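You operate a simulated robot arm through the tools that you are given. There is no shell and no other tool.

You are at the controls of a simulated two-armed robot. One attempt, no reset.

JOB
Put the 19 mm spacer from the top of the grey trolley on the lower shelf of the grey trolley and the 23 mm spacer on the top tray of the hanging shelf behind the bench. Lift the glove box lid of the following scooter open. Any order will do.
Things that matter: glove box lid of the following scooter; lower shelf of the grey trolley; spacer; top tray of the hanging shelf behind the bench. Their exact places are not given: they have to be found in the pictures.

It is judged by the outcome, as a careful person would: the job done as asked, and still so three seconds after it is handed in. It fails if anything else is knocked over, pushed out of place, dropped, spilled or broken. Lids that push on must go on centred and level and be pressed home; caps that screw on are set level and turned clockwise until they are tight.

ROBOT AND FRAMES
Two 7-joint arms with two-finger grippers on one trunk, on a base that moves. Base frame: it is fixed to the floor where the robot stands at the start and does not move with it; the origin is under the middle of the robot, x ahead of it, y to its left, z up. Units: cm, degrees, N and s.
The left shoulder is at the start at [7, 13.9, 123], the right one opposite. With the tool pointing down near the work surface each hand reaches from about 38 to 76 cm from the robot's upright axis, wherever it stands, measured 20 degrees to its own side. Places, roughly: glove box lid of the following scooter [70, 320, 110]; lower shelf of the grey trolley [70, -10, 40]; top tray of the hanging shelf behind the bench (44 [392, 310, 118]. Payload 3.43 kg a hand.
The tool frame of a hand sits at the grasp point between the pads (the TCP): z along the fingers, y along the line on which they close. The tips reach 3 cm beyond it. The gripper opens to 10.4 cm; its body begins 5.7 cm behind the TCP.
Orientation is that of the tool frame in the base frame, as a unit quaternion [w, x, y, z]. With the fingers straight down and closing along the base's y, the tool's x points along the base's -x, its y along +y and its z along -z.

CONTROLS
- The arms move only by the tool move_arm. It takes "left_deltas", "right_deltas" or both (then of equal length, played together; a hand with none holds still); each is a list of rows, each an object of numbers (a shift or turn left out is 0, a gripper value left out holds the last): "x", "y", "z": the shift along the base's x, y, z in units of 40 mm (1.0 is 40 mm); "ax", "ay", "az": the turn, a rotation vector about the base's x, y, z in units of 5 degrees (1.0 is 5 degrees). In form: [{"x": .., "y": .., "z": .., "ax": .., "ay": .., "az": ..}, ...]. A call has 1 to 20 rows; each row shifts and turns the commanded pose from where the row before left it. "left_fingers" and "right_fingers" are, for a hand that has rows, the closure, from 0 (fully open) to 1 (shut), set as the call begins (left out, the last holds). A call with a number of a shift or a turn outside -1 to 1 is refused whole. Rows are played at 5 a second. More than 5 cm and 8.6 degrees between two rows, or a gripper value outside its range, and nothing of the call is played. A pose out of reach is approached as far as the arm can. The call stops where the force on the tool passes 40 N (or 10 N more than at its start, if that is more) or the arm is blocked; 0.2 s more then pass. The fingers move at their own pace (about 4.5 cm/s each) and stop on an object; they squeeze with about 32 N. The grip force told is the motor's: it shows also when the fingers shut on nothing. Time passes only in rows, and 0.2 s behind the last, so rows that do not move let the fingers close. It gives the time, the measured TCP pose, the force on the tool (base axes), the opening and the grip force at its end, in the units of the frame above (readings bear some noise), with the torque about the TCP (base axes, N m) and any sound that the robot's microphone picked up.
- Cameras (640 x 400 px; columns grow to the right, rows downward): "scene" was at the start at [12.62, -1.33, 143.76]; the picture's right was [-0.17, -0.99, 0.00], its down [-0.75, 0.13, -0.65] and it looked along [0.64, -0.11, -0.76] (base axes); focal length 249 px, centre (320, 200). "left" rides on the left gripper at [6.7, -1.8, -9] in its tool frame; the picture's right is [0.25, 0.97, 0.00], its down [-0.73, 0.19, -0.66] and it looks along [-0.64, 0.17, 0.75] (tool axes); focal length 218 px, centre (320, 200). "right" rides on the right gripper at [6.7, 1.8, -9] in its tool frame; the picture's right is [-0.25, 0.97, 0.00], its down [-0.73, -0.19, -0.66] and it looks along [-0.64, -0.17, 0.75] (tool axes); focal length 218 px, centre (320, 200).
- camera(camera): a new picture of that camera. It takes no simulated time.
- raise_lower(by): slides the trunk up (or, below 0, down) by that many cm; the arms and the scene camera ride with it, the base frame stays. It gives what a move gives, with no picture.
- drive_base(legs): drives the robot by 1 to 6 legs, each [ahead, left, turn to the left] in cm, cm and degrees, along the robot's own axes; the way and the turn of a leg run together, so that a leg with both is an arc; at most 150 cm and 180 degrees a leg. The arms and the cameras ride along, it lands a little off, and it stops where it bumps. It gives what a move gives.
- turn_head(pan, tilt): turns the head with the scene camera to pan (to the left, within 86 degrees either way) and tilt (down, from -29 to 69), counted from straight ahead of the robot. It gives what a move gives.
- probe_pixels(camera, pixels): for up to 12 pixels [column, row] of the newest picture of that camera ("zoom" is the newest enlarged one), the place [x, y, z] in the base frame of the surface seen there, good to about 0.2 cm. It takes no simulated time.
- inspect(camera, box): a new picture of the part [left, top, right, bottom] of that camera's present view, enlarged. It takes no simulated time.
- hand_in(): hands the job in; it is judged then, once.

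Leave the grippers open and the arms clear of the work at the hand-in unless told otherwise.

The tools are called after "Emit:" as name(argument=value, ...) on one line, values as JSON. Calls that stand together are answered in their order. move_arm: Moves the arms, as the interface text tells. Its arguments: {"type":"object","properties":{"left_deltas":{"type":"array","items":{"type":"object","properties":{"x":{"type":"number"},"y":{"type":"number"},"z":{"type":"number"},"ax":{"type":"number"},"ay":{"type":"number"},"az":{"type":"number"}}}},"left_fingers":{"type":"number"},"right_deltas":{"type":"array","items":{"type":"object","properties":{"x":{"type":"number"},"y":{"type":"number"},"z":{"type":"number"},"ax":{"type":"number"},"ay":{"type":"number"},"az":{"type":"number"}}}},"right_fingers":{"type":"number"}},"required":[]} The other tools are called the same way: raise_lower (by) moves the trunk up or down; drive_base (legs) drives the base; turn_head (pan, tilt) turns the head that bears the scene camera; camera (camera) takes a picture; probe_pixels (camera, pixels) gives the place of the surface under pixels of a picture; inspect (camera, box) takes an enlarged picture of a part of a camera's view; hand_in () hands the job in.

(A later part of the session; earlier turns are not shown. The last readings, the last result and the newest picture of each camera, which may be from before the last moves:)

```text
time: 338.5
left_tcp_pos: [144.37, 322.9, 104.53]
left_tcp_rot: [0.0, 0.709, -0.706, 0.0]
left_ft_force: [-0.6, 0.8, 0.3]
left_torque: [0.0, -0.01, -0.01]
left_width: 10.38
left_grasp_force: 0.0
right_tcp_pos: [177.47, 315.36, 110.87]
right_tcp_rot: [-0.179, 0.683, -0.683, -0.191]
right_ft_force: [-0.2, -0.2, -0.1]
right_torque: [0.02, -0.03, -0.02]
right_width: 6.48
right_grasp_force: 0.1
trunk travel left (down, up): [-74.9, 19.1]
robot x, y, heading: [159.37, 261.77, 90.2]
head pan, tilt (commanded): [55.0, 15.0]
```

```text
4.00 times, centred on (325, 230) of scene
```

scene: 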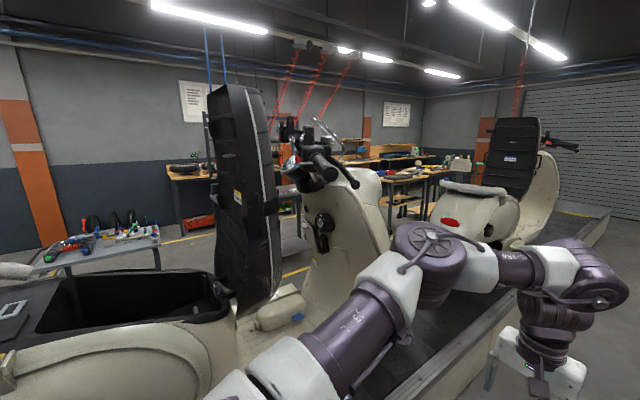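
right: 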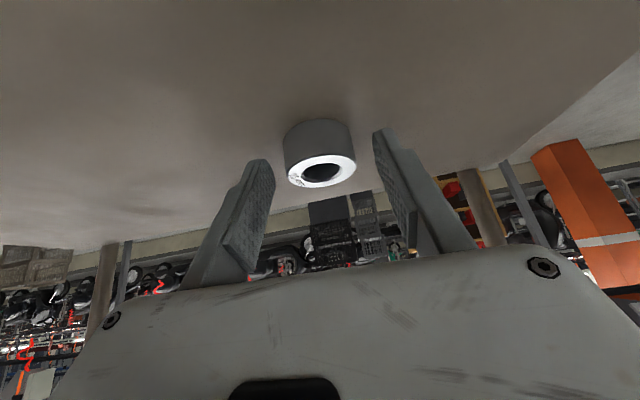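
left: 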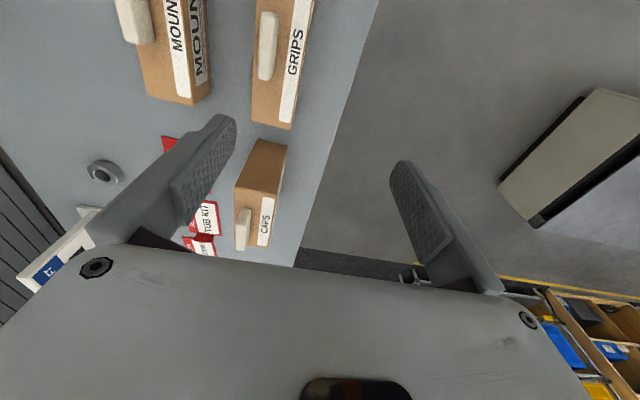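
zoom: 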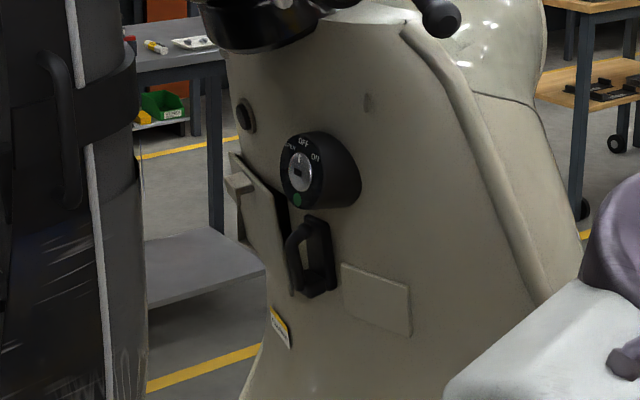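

I see the ignition switch (OFF/ON), a black bag hook, a square cover, and to the left a beige lid with a small tab at zoom (238,185), with a dark gap beside it. I enlarge it more.

Emit:
inspect(camera="scene", box=[308, 205, 340, 260])

Emit:
probe_pixels(camera="zoom", pixels=[[270, 120], [300, 180], [310, 240], [330, 300], [265, 135], [345, 160], [370, 300], [420, 150], [240, 200], [280, 330], [350, 340], [400, 60]])

```text
7.27 times, centred on (324, 232) of scene
```

zoom: 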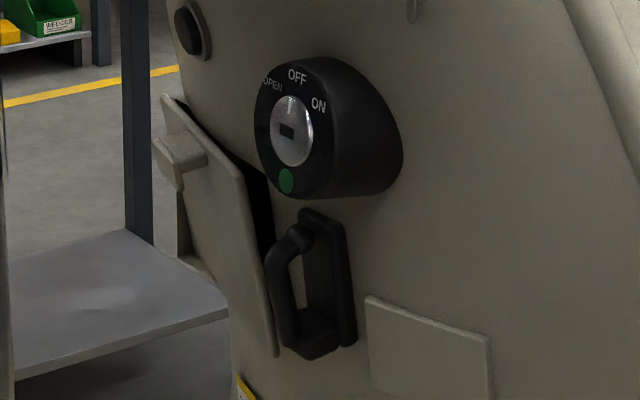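

```text
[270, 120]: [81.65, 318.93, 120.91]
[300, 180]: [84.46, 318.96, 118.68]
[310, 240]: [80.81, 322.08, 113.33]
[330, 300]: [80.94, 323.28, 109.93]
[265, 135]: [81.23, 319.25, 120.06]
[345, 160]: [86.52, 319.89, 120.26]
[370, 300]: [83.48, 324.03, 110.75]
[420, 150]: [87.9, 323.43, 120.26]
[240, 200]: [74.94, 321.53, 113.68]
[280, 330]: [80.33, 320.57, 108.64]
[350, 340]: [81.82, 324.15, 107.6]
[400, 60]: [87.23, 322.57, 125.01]
```

I probe the lid plate, its tab, the gap and the panel around in this zoom.

Emit:
probe_pixels(camera="zoom", pixels=[[175, 110], [215, 150], [235, 175], [225, 230], [250, 280], [270, 340], [180, 160], [200, 162], [165, 150], [190, 240], [258, 200], [200, 130]])

Emit:
inspect(camera="scene", box=[312, 212, 328, 250])

```text
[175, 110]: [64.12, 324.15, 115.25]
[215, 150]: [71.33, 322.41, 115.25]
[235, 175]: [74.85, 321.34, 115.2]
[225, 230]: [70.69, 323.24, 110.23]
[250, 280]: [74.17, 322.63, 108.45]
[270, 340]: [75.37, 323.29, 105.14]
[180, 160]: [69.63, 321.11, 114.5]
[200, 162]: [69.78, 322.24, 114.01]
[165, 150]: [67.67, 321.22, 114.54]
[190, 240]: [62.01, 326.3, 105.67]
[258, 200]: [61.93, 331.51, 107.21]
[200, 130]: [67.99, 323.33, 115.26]
```

```text
10.53 times, centred on (320, 231) of scene
```

zoom: 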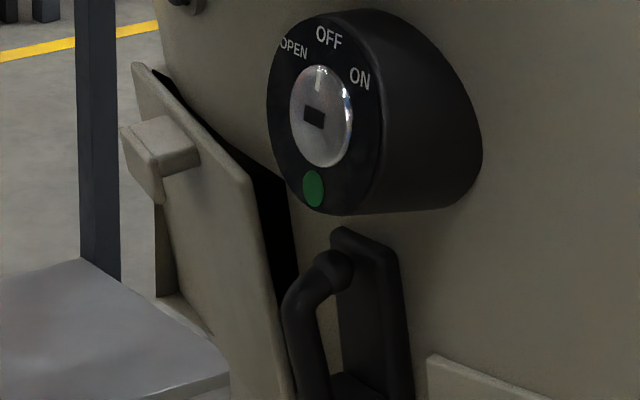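

Now the lid is clear: a beige plate spanning x≈63–75.5, z≈103–115, standing slightly ajar at its top, with a small tab at about (68.5, 321, 114.5); a hinge seems to be at its bottom. From this (right) side the ignition switch and bag hook bar the way. From the scooter's left side the lid is nearer and unobstructed. I'll go around to that side: back down the aisle first.

Emit:
drive_base(legs=[[-95, 0, 0], [-95, 0, 0]])

Emit:
turn_head(pan=85, tilt=25)

Emit:
camera(camera="scene")

```text
time: 348.0
left_tcp_pos: [145.2, 132.86, 104.46]
left_tcp_rot: [0.001, 0.712, -0.702, 0.0]
left_ft_force: [-0.3, -0.2, 0.1]
left_torque: [-0.01, 0.02, 0.02]
left_width: 10.4
left_grasp_force: 0.0
right_tcp_pos: [178.44, 125.89, 110.74]
right_tcp_rot: [-0.178, 0.685, -0.68, -0.191]
right_ft_force: [0.3, -0.2, 0.4]
right_torque: [0.0, -0.01, -0.02]
right_width: 6.45
right_grasp_force: 0.1
trunk travel left (down, up): [-74.9, 19.1]
robot x, y, heading: [160.58, 71.72, 90.7]
head pan, tilt (commanded): [55.0, 15.0]
```

```text
time: 349.0
left_tcp_pos: [145.25, 132.85, 104.37]
left_tcp_rot: [0.0, 0.712, -0.703, 0.0]
left_ft_force: [-0.5, -0.4, 0.4]
left_torque: [0.04, 0.0, -0.01]
left_width: 10.41
left_grasp_force: 0.0
right_tcp_pos: [178.32, 125.84, 110.74]
right_tcp_rot: [-0.178, 0.686, -0.679, -0.192]
right_ft_force: [0.3, -0.3, 0.0]
right_torque: [0.0, 0.03, 0.02]
right_width: 6.45
right_grasp_force: 0.1
trunk travel left (down, up): [-74.9, 19.1]
robot x, y, heading: [160.48, 71.78, 90.9]
head pan, tilt (commanded): [85.0, 25.0]
```

```text
taken
```

scene: 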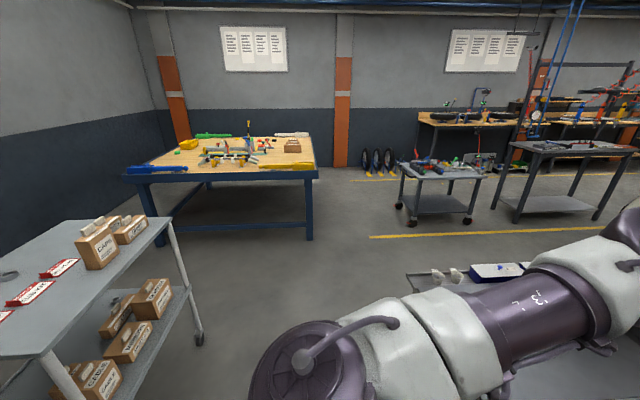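

I turn to face west and check the way between the trolley and the platform, with the blue table beyond.

Emit:
drive_base(legs=[[0, 0, 89.2], [0, -4, 0]])

Emit:
turn_head(pan=0, tilt=25)

Emit:
camera(camera="scene")

Emit:
probe_pixels(camera="scene", pixels=[[150, 190], [250, 190], [320, 250], [350, 200], [400, 190], [310, 320], [420, 300], [470, 230], [290, 200], [330, 185]])

```text
time: 353.6
left_tcp_pos: [99.38, 60.34, 104.34]
left_tcp_rot: [-0.003, 1.0, 0.004, 0.0]
left_ft_force: [0.4, -0.3, 0.2]
left_torque: [0.07, 0.0, -0.01]
left_width: 10.39
left_grasp_force: 0.1
right_tcp_pos: [106.89, 93.24, 110.92]
right_tcp_rot: [0.006, 0.965, 0.001, -0.261]
right_ft_force: [0.1, -0.6, -0.2]
right_torque: [0.07, 0.03, -0.05]
right_width: 6.45
right_grasp_force: 0.1
trunk travel left (down, up): [-74.9, 19.1]
robot x, y, heading: [161.0, 75.26, -179.9]
head pan, tilt (commanded): [85.0, 25.0]
```

```text
time: 355.2
left_tcp_pos: [99.38, 60.83, 104.49]
left_tcp_rot: [-0.001, 1.0, 0.003, 0.0]
left_ft_force: [0.3, -0.9, 0.2]
left_torque: [-0.02, -0.02, 0.04]
left_width: 10.4
left_grasp_force: 0.2
right_tcp_pos: [106.92, 93.87, 110.77]
right_tcp_rot: [0.008, 0.965, 0.0, -0.261]
right_ft_force: [-0.7, 1.1, -1.0]
right_torque: [-0.01, 0.0, -0.03]
right_width: 6.46
right_grasp_force: 0.1
trunk travel left (down, up): [-74.9, 19.1]
robot x, y, heading: [160.7, 75.53, -179.5]
head pan, tilt (commanded): [0.0, 25.0]
```

```text
taken
```

scene: 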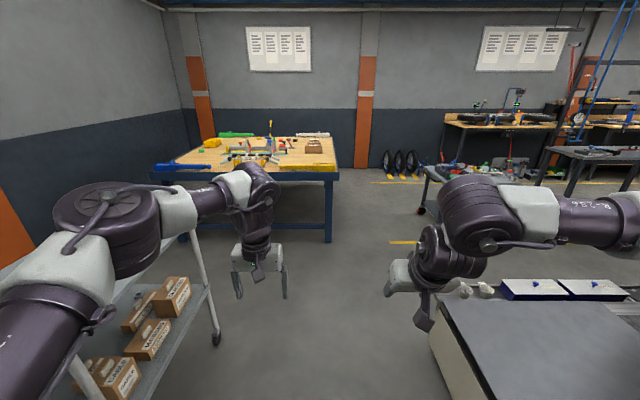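

```text
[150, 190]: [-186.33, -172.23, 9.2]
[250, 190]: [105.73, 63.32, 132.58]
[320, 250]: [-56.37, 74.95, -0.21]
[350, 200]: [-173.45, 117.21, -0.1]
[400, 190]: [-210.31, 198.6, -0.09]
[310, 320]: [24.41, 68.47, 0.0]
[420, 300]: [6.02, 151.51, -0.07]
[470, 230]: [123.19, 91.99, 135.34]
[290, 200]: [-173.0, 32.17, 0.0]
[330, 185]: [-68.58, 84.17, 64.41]
```

The blue table begins at x≈-68. I drive 140 west, turn right to face north, and sidestep left 45 to come clear of the platform's side trays.

Emit:
drive_base(legs=[[140, 0, -0.4], [0, 0, -90], [0, 45, 0]])

Emit:
camera(camera="scene")

```text
time: 368.3
left_tcp_pos: [-37.27, 137.99, 104.57]
left_tcp_rot: [0.0, -0.705, 0.709, 0.0]
left_ft_force: [0.4, 0.6, 0.9]
left_torque: [0.01, 0.0, 0.01]
left_width: 10.39
left_grasp_force: 0.1
right_tcp_pos: [-4.28, 130.29, 110.82]
right_tcp_rot: [0.179, -0.678, 0.687, 0.19]
right_ft_force: [0.2, -0.7, 0.1]
right_torque: [0.0, 0.0, 0.0]
right_width: 6.45
right_grasp_force: 0.1
trunk travel left (down, up): [-74.9, 19.1]
robot x, y, heading: [-23.08, 76.64, 89.4]
head pan, tilt (commanded): [0.0, 25.0]
```

```text
taken
```

scene: 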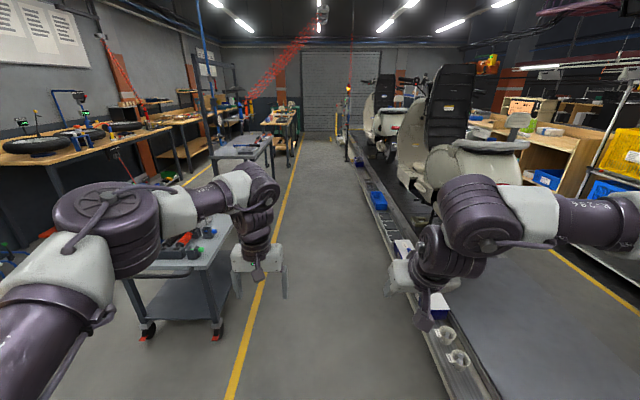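

The left aisle is open; I probe the cart, the further table, the side bins and the pole to keep a safe lane.

Emit:
probe_pixels(camera="scene", pixels=[[238, 255], [215, 330], [272, 150], [272, 190], [380, 205], [430, 320], [400, 255], [348, 130], [348, 160], [345, 95], [320, 300], [440, 335]])

Emit:
inspect(camera="scene", box=[330, 40, 560, 220])

```text
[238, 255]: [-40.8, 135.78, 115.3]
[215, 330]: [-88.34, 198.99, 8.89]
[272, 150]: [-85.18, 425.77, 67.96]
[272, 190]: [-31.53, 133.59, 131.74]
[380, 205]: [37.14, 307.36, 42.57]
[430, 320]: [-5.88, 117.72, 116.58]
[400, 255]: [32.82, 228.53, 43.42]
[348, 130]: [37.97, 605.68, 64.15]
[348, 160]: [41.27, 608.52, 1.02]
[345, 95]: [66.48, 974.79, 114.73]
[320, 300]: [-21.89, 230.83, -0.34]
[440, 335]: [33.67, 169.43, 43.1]
```

```text
2.22 times, centred on (445, 130) of scene
```

zoom: 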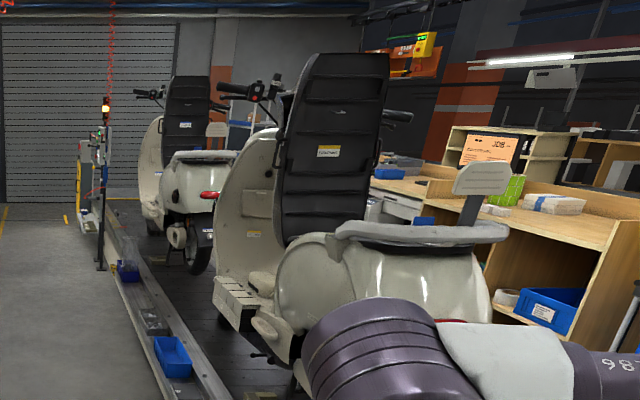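

From here the left part of the inner leg shield shows (around zoom (255,200)). I enlarge it.

Emit:
inspect(camera="scene", box=[400, 70, 460, 170])

Emit:
inspect(camera="scene", box=[408, 100, 440, 140])

```text
4.00 times, centred on (430, 120) of scene
```

zoom: 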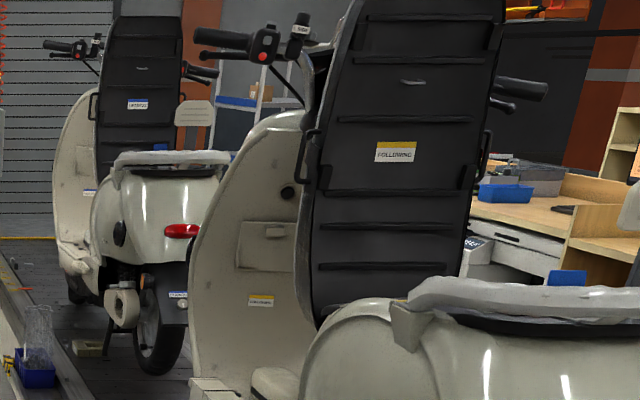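

```text
10.00 times, centred on (424, 120) of scene
```

zoom: 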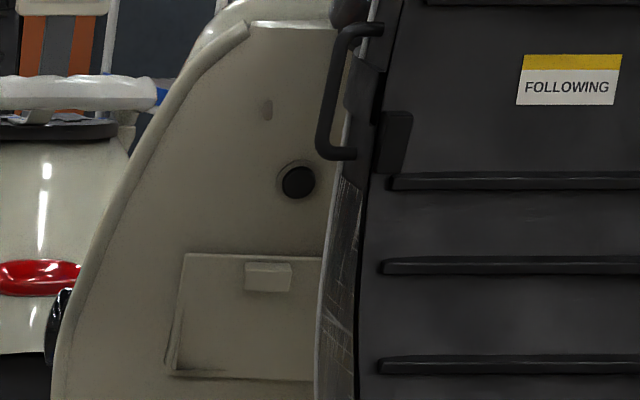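

The raised seat carries a label "FOLLOWING", so this is the right scooter. The lid with its tab shows clearly from the left: plate from zoom (180,255) on, tab at (268,277). I probe these points.

Emit:
probe_pixels(camera="zoom", pixels=[[190, 262], [175, 365], [268, 278], [250, 285], [288, 270], [268, 266], [310, 268], [300, 370], [230, 320], [130, 320], [120, 250], [300, 182]])

```text
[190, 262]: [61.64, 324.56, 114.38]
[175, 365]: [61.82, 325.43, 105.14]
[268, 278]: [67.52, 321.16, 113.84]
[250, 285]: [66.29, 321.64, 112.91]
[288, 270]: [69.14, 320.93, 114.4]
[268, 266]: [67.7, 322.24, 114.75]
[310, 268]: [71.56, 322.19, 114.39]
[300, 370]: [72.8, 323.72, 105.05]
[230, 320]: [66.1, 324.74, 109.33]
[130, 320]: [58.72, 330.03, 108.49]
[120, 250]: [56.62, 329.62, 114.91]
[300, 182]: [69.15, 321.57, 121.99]
```

The lid plate spans x≈61–75.5, z≈104–115; the tab is x 65.8–69.6, z 112.7–115, standing out about 2 cm. I drive 140 up this aisle for a closer view.

Emit:
drive_base(legs=[[140, 3, 0.6]])

Emit:
turn_head(pan=-45, tilt=15)

Emit:
camera(camera="scene")

```text
time: 375.3
left_tcp_pos: [-39.27, 278.95, 104.43]
left_tcp_rot: [0.001, -0.705, 0.71, 0.0]
left_ft_force: [0.1, -0.1, -0.3]
left_torque: [-0.01, 0.03, -0.01]
left_width: 10.39
left_grasp_force: 0.2
right_tcp_pos: [-6.2, 271.17, 110.76]
right_tcp_rot: [0.18, -0.678, 0.687, 0.189]
right_ft_force: [-0.2, -0.2, 0.9]
right_torque: [0.03, 0.03, 0.01]
right_width: 6.44
right_grasp_force: 0.0
trunk travel left (down, up): [-74.9, 19.1]
robot x, y, heading: [-25.39, 217.74, 89.4]
head pan, tilt (commanded): [0.0, 25.0]
```

```text
time: 376.4
left_tcp_pos: [-39.08, 278.93, 104.56]
left_tcp_rot: [0.001, -0.704, 0.71, -0.001]
left_ft_force: [-0.2, 0.0, 0.4]
left_torque: [0.0, 0.0, -0.01]
left_width: 10.41
left_grasp_force: 0.0
right_tcp_pos: [-6.22, 271.26, 110.75]
right_tcp_rot: [0.18, -0.678, 0.687, 0.189]
right_ft_force: [-1.0, 0.8, -0.5]
right_torque: [0.03, 0.0, -0.03]
right_width: 6.45
right_grasp_force: 0.1
trunk travel left (down, up): [-74.9, 19.1]
robot x, y, heading: [-25.08, 217.6, 89.9]
head pan, tilt (commanded): [-45.0, 15.0]
```

```text
taken
```

scene: 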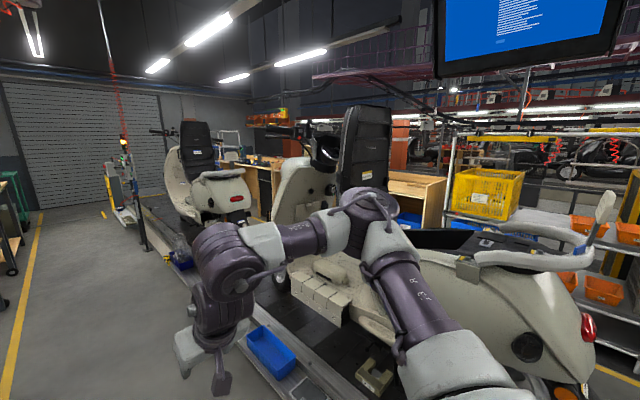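

I enlarge the inner leg shield around (318,195).

Emit:
inspect(camera="scene", box=[270, 140, 360, 230])

Emit:
inspect(camera="scene", box=[295, 175, 345, 225])

```text
4.44 times, centred on (315, 185) of scene
```

zoom: 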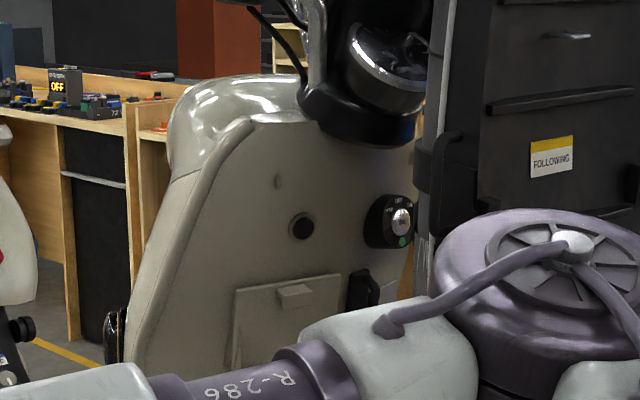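

```text
8.00 times, centred on (320, 200) of scene
```

zoom: 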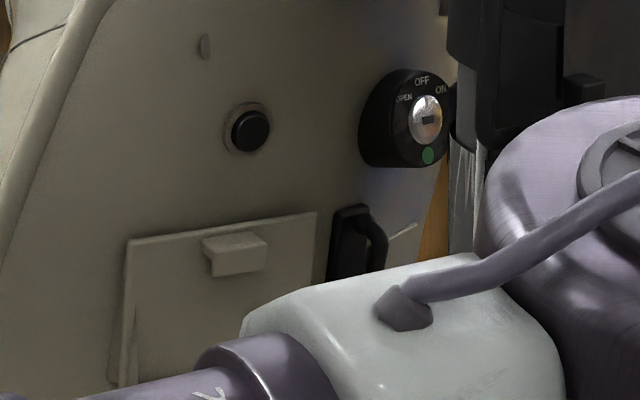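

My own right arm hides the lower half. I turn the base 30° to the left so that the arm moves out of the line of sight, and look again.

Emit:
drive_base(legs=[[0, 0, 30]])

Emit:
turn_head(pan=-75, tilt=15)

Emit:
camera(camera="scene")

```text
time: 378.3
left_tcp_pos: [-67.79, 263.87, 104.62]
left_tcp_rot: [0.0, 0.864, -0.504, 0.0]
left_ft_force: [-0.6, 0.1, -0.2]
left_torque: [0.01, -0.02, 0.0]
left_width: 10.4
left_grasp_force: 0.2
right_tcp_pos: [-35.38, 273.42, 110.82]
right_tcp_rot: [-0.125, 0.832, -0.489, -0.229]
right_ft_force: [-1.1, -0.5, 0.7]
right_torque: [-0.02, 0.01, -0.01]
right_width: 6.48
right_grasp_force: 0.0
trunk travel left (down, up): [-74.9, 19.1]
robot x, y, heading: [-25.14, 217.68, 119.0]
head pan, tilt (commanded): [-45.0, 15.0]
```

```text
time: 379.3
left_tcp_pos: [-67.86, 263.89, 104.55]
left_tcp_rot: [0.0, 0.864, -0.504, 0.0]
left_ft_force: [-0.4, 0.3, -0.2]
left_torque: [-0.01, 0.02, -0.03]
left_width: 10.38
left_grasp_force: 0.1
right_tcp_pos: [-35.42, 273.55, 110.9]
right_tcp_rot: [-0.125, 0.832, -0.489, -0.23]
right_ft_force: [-0.1, 0.1, 0.7]
right_torque: [0.01, 0.0, 0.01]
right_width: 6.46
right_grasp_force: 0.0
trunk travel left (down, up): [-74.9, 19.1]
robot x, y, heading: [-25.22, 217.68, 119.5]
head pan, tilt (commanded): [-75.0, 15.0]
```

```text
taken
```

scene: 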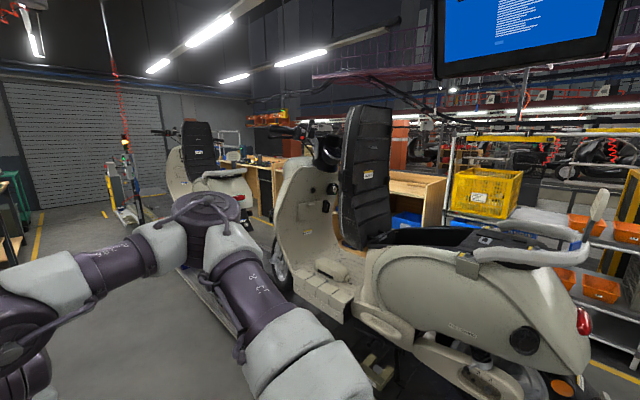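

Now the view is free. I enlarge the lid area around (312,205).

Emit:
inspect(camera="scene", box=[290, 170, 350, 240])

Emit:
inspect(camera="scene", box=[296, 190, 332, 220])

```text
5.71 times, centred on (320, 205) of scene
```

zoom: 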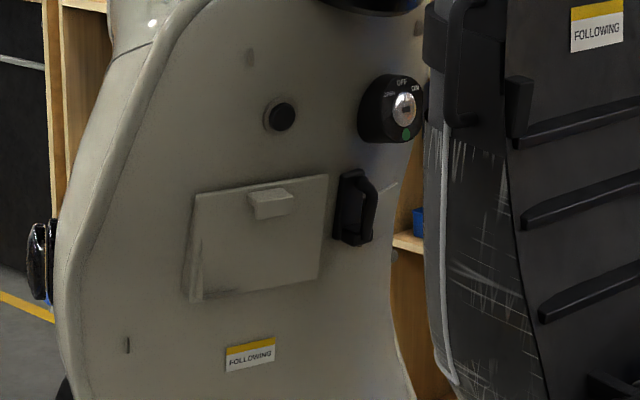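

```text
13.33 times, centred on (314, 205) of scene
```

zoom: 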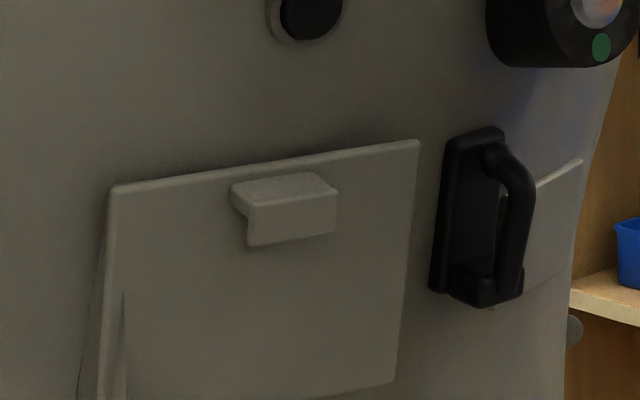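

I look at the lid's lower part and left side the same way.

Emit:
inspect(camera="scene", box=[298, 202, 334, 228])

Emit:
probe_pixels(camera="zoom", pixels=[[80, 60], [60, 200], [100, 130], [105, 190], [40, 150], [200, 100], [380, 60], [360, 170], [200, 230], [420, 200], [30, 60], [230, 30]])

```text
15.38 times, centred on (316, 215) of scene
```

zoom: 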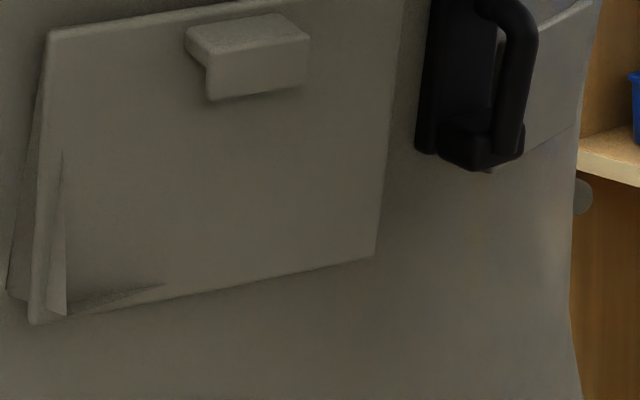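

```text
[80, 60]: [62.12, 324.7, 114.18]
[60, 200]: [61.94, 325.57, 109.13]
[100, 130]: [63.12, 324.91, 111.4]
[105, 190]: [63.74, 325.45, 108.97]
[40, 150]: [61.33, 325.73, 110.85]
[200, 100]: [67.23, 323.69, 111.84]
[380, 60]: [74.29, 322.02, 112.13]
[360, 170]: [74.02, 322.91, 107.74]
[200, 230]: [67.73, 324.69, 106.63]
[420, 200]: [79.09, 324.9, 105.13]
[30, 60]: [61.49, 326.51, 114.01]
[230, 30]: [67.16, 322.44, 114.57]
```

The lid is a flat plate, leaning and turned a little (about 14°), with its tab near the upper edge, so it should swing out and down about its lower edge. I plan to grip the tab from this left side with the right hand held level. First I move to (-47, 325) and face the scooter.

Emit:
drive_base(legs=[[0, 0, -29.5], [0, 22, 0], [107, 0, 0], [0, 0, -90]])

Emit:
turn_head(pan=0, tilt=20)

Emit:
camera(camera="scene")

```text
time: 391.3
left_tcp_pos: [14.22, 339.62, 104.65]
left_tcp_rot: [0.0, -0.006, 1.0, 0.0]
left_ft_force: [-0.1, 0.4, -0.5]
left_torque: [-0.01, -0.01, 0.01]
left_width: 10.42
left_grasp_force: 0.0
right_tcp_pos: [7.0, 306.68, 110.84]
right_tcp_rot: [0.261, -0.002, 0.965, 0.01]
right_ft_force: [0.2, 0.7, 0.1]
right_torque: [-0.05, -0.01, 0.04]
right_width: 6.47
right_grasp_force: 0.1
trunk travel left (down, up): [-74.9, 19.1]
robot x, y, heading: [-46.95, 324.74, 0.4]
head pan, tilt (commanded): [-75.0, 15.0]
```

```text
time: 392.8
left_tcp_pos: [14.11, 339.55, 104.42]
left_tcp_rot: [0.0, -0.005, 1.0, -0.001]
left_ft_force: [0.3, 0.3, -0.3]
left_torque: [0.01, -0.01, -0.04]
left_width: 10.41
left_grasp_force: 0.1
right_tcp_pos: [7.0, 306.58, 110.8]
right_tcp_rot: [0.262, -0.001, 0.965, 0.009]
right_ft_force: [0.1, 0.7, 0.2]
right_torque: [-0.01, -0.02, 0.03]
right_width: 6.47
right_grasp_force: 0.2
trunk travel left (down, up): [-74.9, 19.1]
robot x, y, heading: [-46.71, 324.93, 0.4]
head pan, tilt (commanded): [0.0, 20.0]
```

```text
taken
```

scene: 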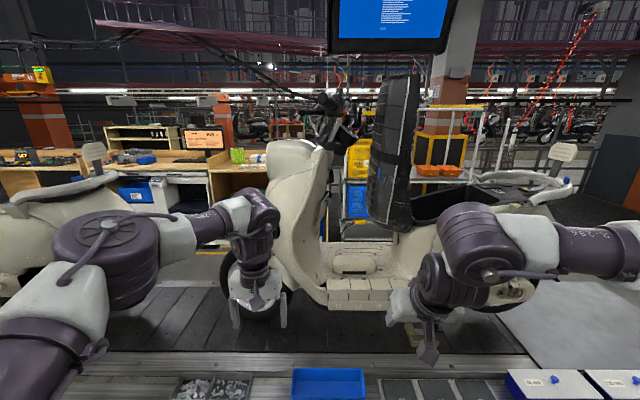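

I see the scooter's left side with the gap between seat and leg shield. I move the left arm out of the way to the left, and pitch the right hand up by 60° to level, in free space.

Emit:
move_arm(right_deltas=[{"ay": -1, "x": 0.25}, {"ay": -1, "x": 0.25}, {"ay": -1, "x": 0.25}, {"ay": -1, "x": 0.25}, {"ay": -1, "x": 0.25}, {"ay": -1, "x": 0.25}, {"ay": -1, "x": 0.25}, {"ay": -1, "x": 0.25}, {"ay": -1, "x": 0.25}, {"ay": -1, "x": 0.25}, {"ay": -1, "x": 0.25}, {"ay": -1, "x": 0.25}, {}], left_deltas=[{"x": -0.7, "y": 0.8}, {"x": -0.7, "y": 0.8}, {"x": -0.7, "y": 0.8}, {"x": -0.7, "y": 0.8}, {"x": -0.7, "y": 0.8}, {"x": -0.7, "y": 0.8}, {"x": -0.7, "y": 0.8}, {"x": -0.7, "y": 0.8}, {}, {}, {}, {}, {}])

Emit:
camera(camera="scene")

```text
time: 395.6
left_tcp_pos: [-8.08, 365.46, 104.41]
left_tcp_rot: [0.0, -0.005, 1.0, 0.0]
left_ft_force: [0.5, 0.4, -0.1]
left_torque: [-0.01, 0.01, 0.01]
left_width: 10.39
left_grasp_force: 0.1
right_tcp_pos: [19.66, 303.01, 116.17]
right_tcp_rot: [0.707, -0.007, 0.707, 0.007]
right_ft_force: [0.0, -0.1, -0.3]
right_torque: [0.01, -0.02, 0.01]
right_width: 6.46
right_grasp_force: 0.1
right hand out of reach, approached as far as the arm can: row 2, 11, 12
trunk travel left (down, up): [-74.9, 19.1]
robot x, y, heading: [-46.67, 324.61, 0.6]
head pan, tilt (commanded): [0.0, 20.0]
```

```text
taken
```

scene: 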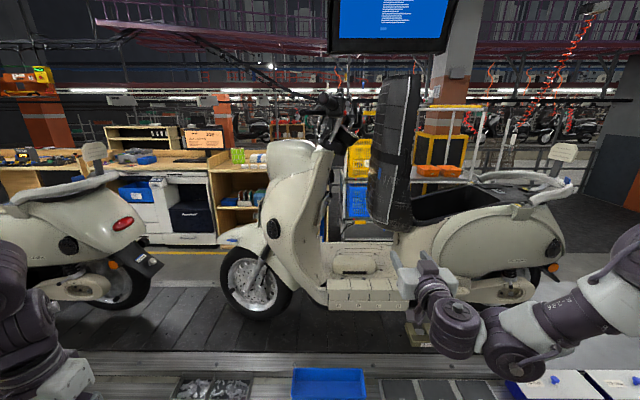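

The right hand is level now. Next I roll it by -90° so that the fingers close vertically, with the camera towards the seat side.

Emit:
move_arm(right_deltas=[{"ax": -1}, {"ax": -1}, {"ax": -1}, {"ax": -1}, {"ax": -1}, {"ax": -1}, {"ax": -1}, {"ax": -1}, {"ax": -1}, {"ax": -1}, {"ax": -1}, {"ax": -1}, {"ax": -1}, {"ax": -1}, {"ax": -1}, {"ax": -1}, {"ax": -1}, {"ax": -1}, {}])

Emit:
camera(camera="scene")

Emit:
camera(camera="right")

```text
time: 399.6
left_tcp_pos: [-8.11, 365.29, 104.59]
left_tcp_rot: [0.0, -0.005, 1.0, -0.001]
left_ft_force: [-0.1, 0.0, 0.3]
left_torque: [0.0, -0.03, 0.01]
left_width: 10.39
left_grasp_force: 0.0
right_tcp_pos: [19.56, 302.89, 116.07]
right_tcp_rot: [-0.497, 0.506, -0.503, 0.494]
right_ft_force: [-0.7, 0.1, -0.9]
right_torque: [-0.02, -0.01, 0.0]
right_width: 6.46
right_grasp_force: 0.1
trunk travel left (down, up): [-74.9, 19.1]
robot x, y, heading: [-47.1, 324.27, 0.5]
head pan, tilt (commanded): [0.0, 20.0]
```

```text
taken
```

scene: 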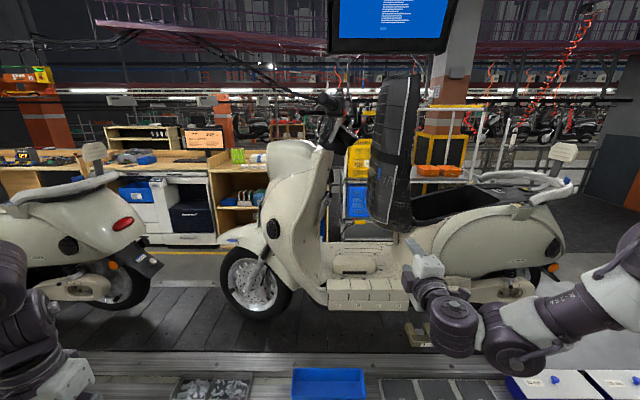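

```text
taken
```

right: 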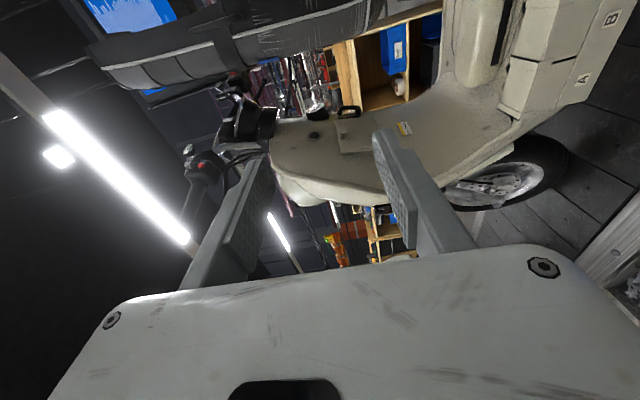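

The roll worked, and the right-hand camera already sees the lid at about (360,130). I turn the hand 20° to the left and then enlarge that view.

Emit:
move_arm(right_deltas=[{"az": 1}, {"az": 1}, {"az": 1}, {"az": 1}, {}])

Emit:
drive_base(legs=[[0, 14, 0], [20, 0, 0]])

Emit:
camera(camera="scene")

Emit:
camera(camera="right")

```text
time: 400.8
left_tcp_pos: [-8.21, 365.33, 104.54]
left_tcp_rot: [-0.001, -0.006, 1.0, 0.001]
left_ft_force: [-0.8, -0.3, -0.4]
left_torque: [0.02, 0.0, 0.04]
left_width: 10.41
left_grasp_force: 0.0
right_tcp_pos: [19.61, 302.98, 116.25]
right_tcp_rot: [-0.575, 0.586, -0.407, 0.4]
right_ft_force: [0.6, 0.2, -0.1]
right_torque: [0.01, 0.02, -0.01]
right_width: 6.46
right_grasp_force: 0.0
trunk travel left (down, up): [-74.9, 19.1]
robot x, y, heading: [-47.03, 324.62, 0.4]
head pan, tilt (commanded): [0.0, 20.0]
```

```text
time: 403.3
left_tcp_pos: [11.61, 379.29, 104.63]
left_tcp_rot: [-0.001, -0.005, 1.0, 0.0]
left_ft_force: [-0.1, 0.0, -0.2]
left_torque: [0.0, 0.01, -0.01]
left_width: 10.41
left_grasp_force: 0.0
right_tcp_pos: [39.36, 316.97, 116.23]
right_tcp_rot: [-0.576, 0.585, -0.408, 0.401]
right_ft_force: [-0.3, 0.3, -0.4]
right_torque: [0.01, 0.01, 0.03]
right_width: 6.47
right_grasp_force: 0.1
trunk travel left (down, up): [-74.9, 19.1]
robot x, y, heading: [-26.84, 338.83, 0.4]
head pan, tilt (commanded): [0.0, 20.0]
```

```text
taken
```

scene: 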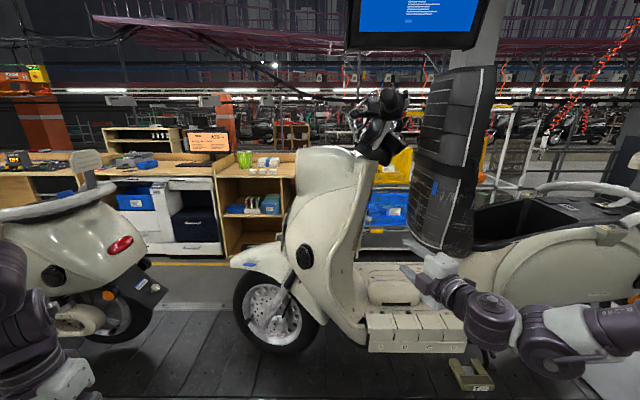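

```text
taken
```

right: 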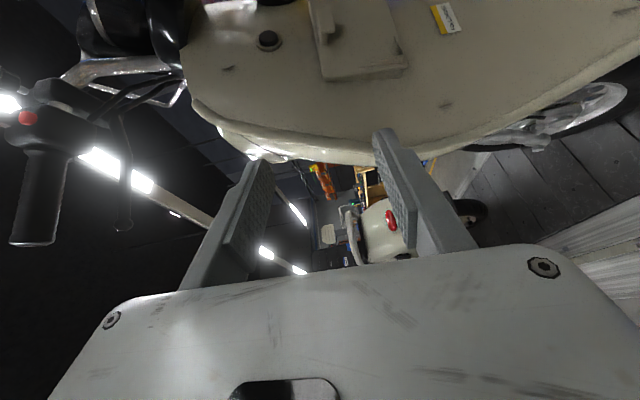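

The lid is now well seen by the right-hand camera at (355,40), turned on its side. I enlarge and probe its corners and tab.

Emit:
inspect(camera="right", box=[280, 0, 470, 110])

Emit:
probe_pixels(camera="right", pixels=[[324, 77], [404, 67], [378, 10], [330, 28], [322, 40], [334, 8], [350, 50], [420, 50], [300, 60], [320, 120], [268, 40], [385, 55]])

```text
3.37 times, centred on (375, 55) of right
```

zoom: 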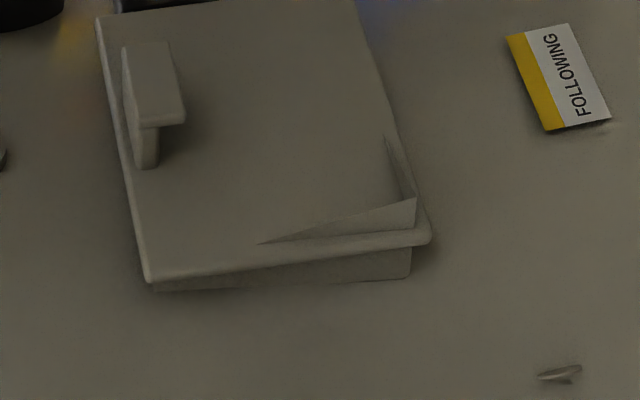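

```text
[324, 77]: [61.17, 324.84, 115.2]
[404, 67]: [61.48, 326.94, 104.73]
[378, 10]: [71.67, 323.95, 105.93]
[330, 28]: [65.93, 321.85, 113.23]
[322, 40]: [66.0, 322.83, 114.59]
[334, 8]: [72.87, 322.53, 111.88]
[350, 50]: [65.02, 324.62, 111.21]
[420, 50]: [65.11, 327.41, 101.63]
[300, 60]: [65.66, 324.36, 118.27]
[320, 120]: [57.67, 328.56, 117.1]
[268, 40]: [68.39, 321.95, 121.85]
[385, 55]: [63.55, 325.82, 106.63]
```

The tab is an L-shaped pull: x 65.9–69.7, y 321.1–323, z 112.6–114.9. Grip target for the hand: about (66.5, 321.0, 113.75). I drive 16 ahead and check the surroundings of the arm.

Emit:
drive_base(legs=[[16, 0, 0]])

Emit:
turn_head(pan=-25, tilt=25)

Emit:
camera(camera="scene")

Emit:
camera(camera="right")

```text
time: 404.7
left_tcp_pos: [27.54, 379.48, 104.68]
left_tcp_rot: [0.0, -0.003, 1.0, -0.001]
left_ft_force: [-0.4, 1.0, 0.8]
left_torque: [-0.01, 0.0, -0.02]
left_width: 10.41
left_grasp_force: 0.0
right_tcp_pos: [55.15, 316.99, 116.27]
right_tcp_rot: [-0.576, 0.584, -0.408, 0.4]
right_ft_force: [-0.2, -0.4, 0.4]
right_torque: [0.01, 0.0, -0.02]
right_width: 6.45
right_grasp_force: 0.1
trunk travel left (down, up): [-74.9, 19.1]
robot x, y, heading: [-11.19, 338.91, 0.3]
head pan, tilt (commanded): [0.0, 20.0]
```

```text
time: 405.6
left_tcp_pos: [27.86, 379.43, 104.68]
left_tcp_rot: [-0.001, -0.004, 1.0, 0.0]
left_ft_force: [0.2, -0.5, -0.1]
left_torque: [-0.02, 0.02, 0.02]
left_width: 10.42
left_grasp_force: 0.1
right_tcp_pos: [55.52, 316.96, 116.16]
right_tcp_rot: [-0.575, 0.586, -0.409, 0.4]
right_ft_force: [-0.7, 0.2, 0.4]
right_torque: [0.0, -0.01, 0.01]
right_width: 6.47
right_grasp_force: 0.1
trunk travel left (down, up): [-74.9, 19.1]
robot x, y, heading: [-11.12, 338.75, 0.5]
head pan, tilt (commanded): [-25.0, 25.0]
```

```text
taken
```

scene: 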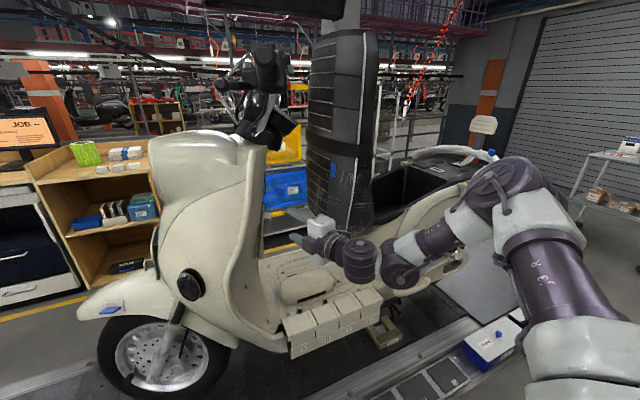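

```text
taken
```

right: 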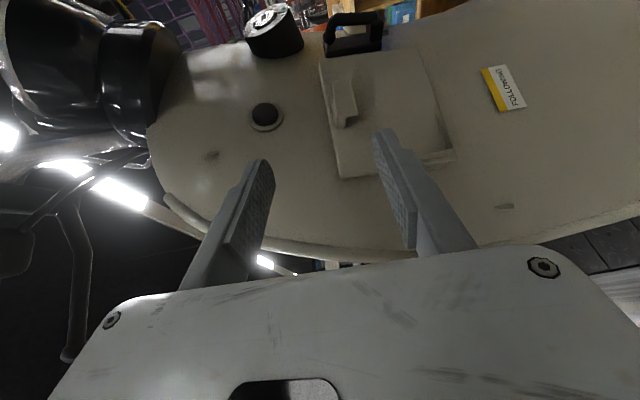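

The view is good: tab at (343,105) between the lines of the two fingers (image left is up). I lower the hand by 2.4 cm to the tab's height and enlarge the tab for a refined measurement.

Emit:
move_arm(right_deltas=[{"z": -0.3}, {"z": -0.3}, {}], right_fingers=0.4)

Emit:
inspect(camera="right", box=[290, 40, 470, 200])

```text
time: 406.4
left_tcp_pos: [27.68, 379.41, 104.59]
left_tcp_rot: [0.0, -0.002, 1.0, 0.001]
left_ft_force: [0.2, 0.6, 0.6]
left_torque: [0.03, 0.03, 0.01]
left_width: 10.39
left_grasp_force: 0.0
right_tcp_pos: [55.3, 316.97, 113.71]
right_tcp_rot: [-0.574, 0.585, -0.409, 0.401]
right_ft_force: [0.2, -0.1, -0.2]
right_torque: [-0.01, 0.04, 0.0]
right_width: 6.26
right_grasp_force: 0.1
trunk travel left (down, up): [-74.9, 19.1]
robot x, y, heading: [-11.27, 339.24, 0.4]
head pan, tilt (commanded): [-25.0, 25.0]
```

```text
2.50 times, centred on (380, 120) of right
```

zoom: 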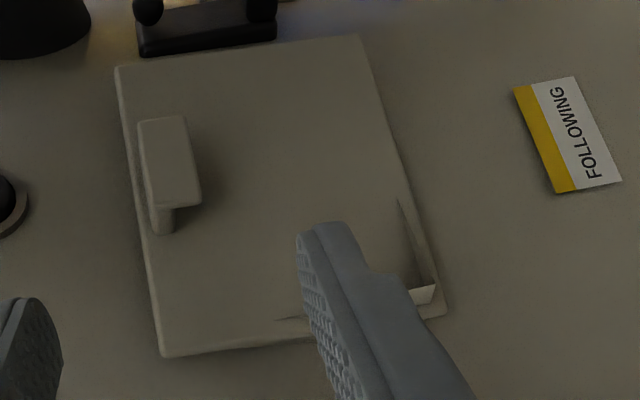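

I probe the tab's front face and corners in this zoom.

Emit:
probe_pixels(camera="zoom", pixels=[[170, 160], [143, 125], [183, 122], [196, 200], [152, 205], [162, 222], [125, 80], [160, 350], [250, 180], [355, 45], [230, 330], [60, 200]])

```text
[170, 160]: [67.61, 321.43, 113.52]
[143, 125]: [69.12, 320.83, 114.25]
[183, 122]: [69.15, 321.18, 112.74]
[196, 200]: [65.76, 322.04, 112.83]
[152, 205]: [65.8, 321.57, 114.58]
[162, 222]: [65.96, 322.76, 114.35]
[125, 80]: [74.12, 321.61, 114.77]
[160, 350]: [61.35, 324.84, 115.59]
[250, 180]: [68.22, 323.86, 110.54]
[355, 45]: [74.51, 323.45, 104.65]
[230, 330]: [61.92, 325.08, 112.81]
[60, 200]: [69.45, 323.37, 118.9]
```

The tab's centre is (67.6, 321.4–323, 113.65). I move the open fingers along their pointing direction towards it, stopping about 2 cm short.

Emit:
move_arm(right_deltas=[{"x": 0.46, "y": 0.165}, {"x": 0.46, "y": 0.165}, {"x": 0.46, "y": 0.165}, {"x": 0.46, "y": 0.165}, {"x": 0.46, "y": 0.165}, {}])

Emit:
camera(camera="right")

Emit:
camera(camera="scene")

```text
time: 407.8
left_tcp_pos: [27.83, 379.39, 104.54]
left_tcp_rot: [0.0, -0.003, 1.0, 0.001]
left_ft_force: [-0.1, -0.6, -0.1]
left_torque: [0.02, -0.01, -0.02]
left_width: 10.43
left_grasp_force: 0.1
right_tcp_pos: [62.81, 318.85, 116.81]
right_tcp_rot: [-0.574, 0.586, -0.409, 0.4]
right_ft_force: [-0.5, 0.2, 0.0]
right_torque: [0.0, 0.0, -0.01]
right_width: 6.26
right_grasp_force: 0.1
right hand out of reach, approached as far as the arm can: row 2, 3, 4, 5
trunk travel left (down, up): [-74.9, 19.1]
robot x, y, heading: [-11.36, 339.06, 0.3]
head pan, tilt (commanded): [-25.0, 25.0]
```

```text
taken
```

right: 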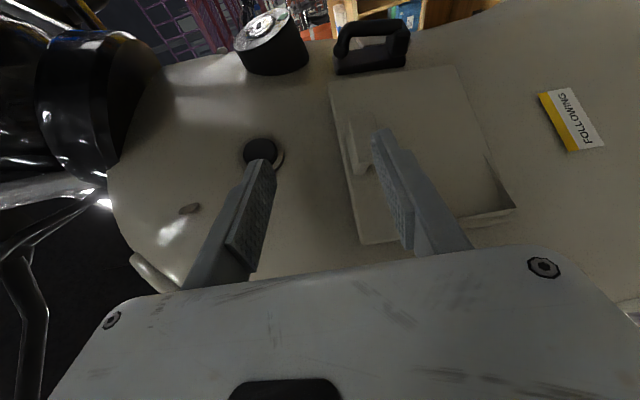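

```text
taken
```

scene: 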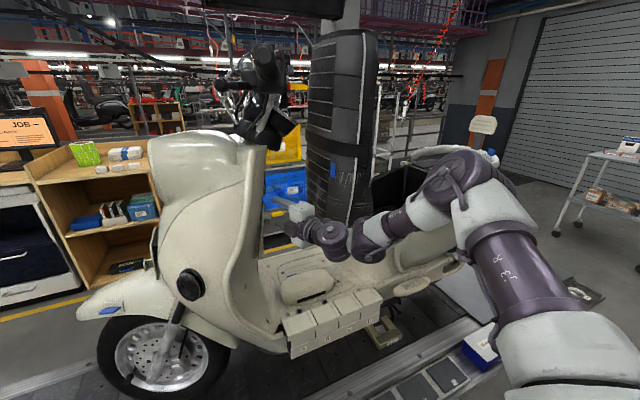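

The arm reached its limit and drifted up to z=116.8. Lowering the trunk will help: I lower it by 5 cm, compensating partly with the arm, and re-check.

Emit:
raise_lower(by=-3.1)

Emit:
raise_lower(by=-4)

Emit:
move_arm(right_deltas=[{"z": 0.5}, {"z": 0.5}, {}])

Emit:
camera(camera="right")

```text
time: 408.6
left_tcp_pos: [27.73, 379.45, 101.53]
left_tcp_rot: [0.0, -0.005, 1.0, 0.0]
left_ft_force: [0.7, 1.0, -0.1]
left_torque: [0.0, -0.02, -0.03]
left_width: 10.39
left_grasp_force: 0.1
right_tcp_pos: [62.74, 318.86, 113.65]
right_tcp_rot: [-0.574, 0.586, -0.409, 0.4]
right_ft_force: [-0.8, -0.2, -0.1]
right_torque: [-0.01, -0.02, -0.01]
right_width: 6.26
right_grasp_force: 0.0
trunk travel left (down, up): [-71.8, 22.2]
robot x, y, heading: [-10.94, 338.61, 0.5]
head pan, tilt (commanded): [-25.0, 25.0]
```

```text
time: 409.4
left_tcp_pos: [27.7, 379.52, 97.56]
left_tcp_rot: [0.0, -0.003, 1.0, 0.0]
left_ft_force: [0.1, -0.3, 0.8]
left_torque: [-0.03, 0.06, 0.03]
left_width: 10.42
left_grasp_force: 0.1
right_tcp_pos: [62.76, 318.95, 109.68]
right_tcp_rot: [-0.574, 0.586, -0.409, 0.4]
right_ft_force: [0.1, -0.3, -0.8]
right_torque: [0.01, 0.0, 0.02]
right_width: 6.27
right_grasp_force: 0.0
trunk travel left (down, up): [-67.8, 26.2]
robot x, y, heading: [-11.14, 338.48, 0.5]
head pan, tilt (commanded): [-25.0, 25.0]
```

```text
time: 410.2
left_tcp_pos: [27.8, 379.36, 97.46]
left_tcp_rot: [-0.001, -0.004, 1.0, 0.001]
left_ft_force: [0.0, 0.1, 0.4]
left_torque: [0.02, 0.01, -0.01]
left_width: 10.38
left_grasp_force: 0.1
right_tcp_pos: [62.82, 318.94, 113.64]
right_tcp_rot: [-0.574, 0.586, -0.408, 0.4]
right_ft_force: [-0.4, 0.6, 0.2]
right_torque: [0.02, -0.03, 0.02]
right_width: 6.24
right_grasp_force: 0.0
trunk travel left (down, up): [-67.8, 26.2]
robot x, y, heading: [-10.67, 338.83, 0.3]
head pan, tilt (commanded): [-25.0, 25.0]
```

```text
taken
```

right: 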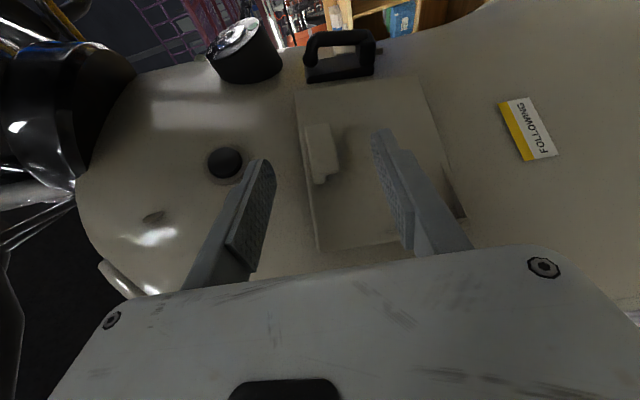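

Now the hand is at (62.8, 318.9, 113.6) with the tab just ahead, midway between the fingers. I move the last 4 cm so that the tips straddle the tab.

Emit:
move_arm(right_deltas=[{"x": 0.31, "y": 0.165}, {"x": 0.31, "y": 0.165}, {"x": 0.31, "y": 0.165}, {}])

Emit:
camera(camera="right")

Emit:
inspect(camera="right", box=[220, 80, 440, 260])

```text
time: 411.2
left_tcp_pos: [27.63, 379.4, 97.49]
left_tcp_rot: [0.0, -0.004, 1.0, 0.0]
left_ft_force: [-0.7, -1.1, 0.3]
left_torque: [0.0, 0.0, -0.01]
left_width: 10.42
left_grasp_force: 0.0
right_tcp_pos: [66.11, 320.68, 114.02]
right_tcp_rot: [-0.574, 0.586, -0.409, 0.399]
right_ft_force: [0.7, 0.6, -0.5]
right_torque: [0.0, -0.02, 0.02]
right_width: 6.24
right_grasp_force: 0.1
right hand out of reach, approached as far as the arm can: row 3
trunk travel left (down, up): [-67.8, 26.2]
robot x, y, heading: [-11.37, 339.11, 0.4]
head pan, tilt (commanded): [-25.0, 25.0]
```

```text
taken
```

right: 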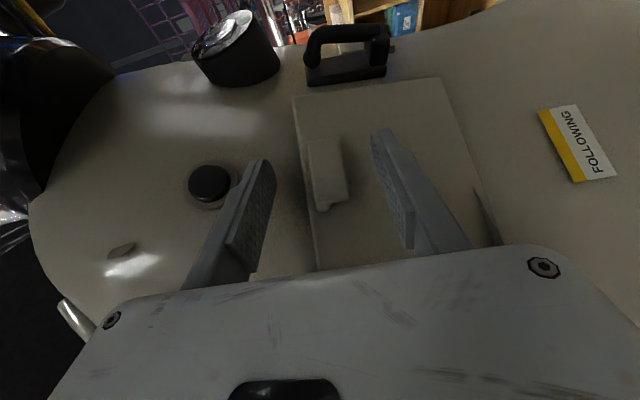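

```text
2.22 times, centred on (330, 170) of right
```

zoom: 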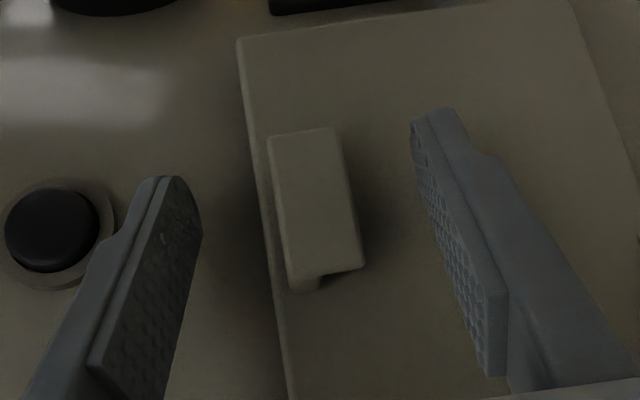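

The fingers straddle the tab, but the arm is at the edge of its reach, and the opening swing needs room downwards. I back off 4 cm, lower the trunk 6 cm more while raising the arm 6 cm, and return.

Emit:
move_arm(right_deltas=[{"x": -0.31, "y": -0.165}, {"x": -0.31, "y": -0.165}, {"x": -0.31, "y": -0.165}, {}])

Emit:
raise_lower(by=-6)

Emit:
move_arm(right_deltas=[{"z": 0.5}, {"z": 0.5}, {"z": 0.47}, {}])

```text
time: 412.2
left_tcp_pos: [27.83, 379.46, 97.62]
left_tcp_rot: [0.0, -0.003, 1.0, 0.0]
left_ft_force: [-0.1, -0.7, -0.3]
left_torque: [-0.02, 0.03, 0.0]
left_width: 10.41
left_grasp_force: 0.1
right_tcp_pos: [62.42, 318.85, 113.92]
right_tcp_rot: [-0.574, 0.586, -0.409, 0.4]
right_ft_force: [0.1, -0.2, 0.0]
right_torque: [0.02, 0.05, 0.02]
right_width: 6.24
right_grasp_force: 0.3
trunk travel left (down, up): [-67.8, 26.2]
robot x, y, heading: [-11.01, 338.77, 0.7]
head pan, tilt (commanded): [-25.0, 25.0]
```

```text
time: 413.2
left_tcp_pos: [27.85, 379.52, 91.43]
left_tcp_rot: [0.0, -0.003, 1.0, 0.0]
left_ft_force: [0.3, -0.7, -0.2]
left_torque: [-0.04, -0.04, 0.02]
left_width: 10.4
left_grasp_force: 0.0
right_tcp_pos: [62.38, 318.81, 107.98]
right_tcp_rot: [-0.574, 0.586, -0.41, 0.399]
right_ft_force: [-0.3, -0.4, 0.2]
right_torque: [0.0, -0.02, 0.0]
right_width: 6.24
right_grasp_force: 0.0
trunk travel left (down, up): [-61.8, 32.2]
robot x, y, heading: [-11.32, 339.07, 0.5]
head pan, tilt (commanded): [-25.0, 25.0]
```

```text
time: 414.2
left_tcp_pos: [27.88, 379.38, 91.62]
left_tcp_rot: [-0.001, -0.004, 1.0, -0.001]
left_ft_force: [0.0, 0.2, 0.4]
left_torque: [0.02, 0.0, -0.02]
left_width: 10.41
left_grasp_force: 0.0
right_tcp_pos: [62.6, 318.69, 113.79]
right_tcp_rot: [-0.574, 0.586, -0.409, 0.4]
right_ft_force: [-0.7, 0.1, -0.4]
right_torque: [0.0, -0.01, 0.01]
right_width: 6.27
right_grasp_force: 0.0
trunk travel left (down, up): [-61.8, 32.2]
robot x, y, heading: [-10.94, 338.54, 0.4]
head pan, tilt (commanded): [-25.0, 25.0]
```

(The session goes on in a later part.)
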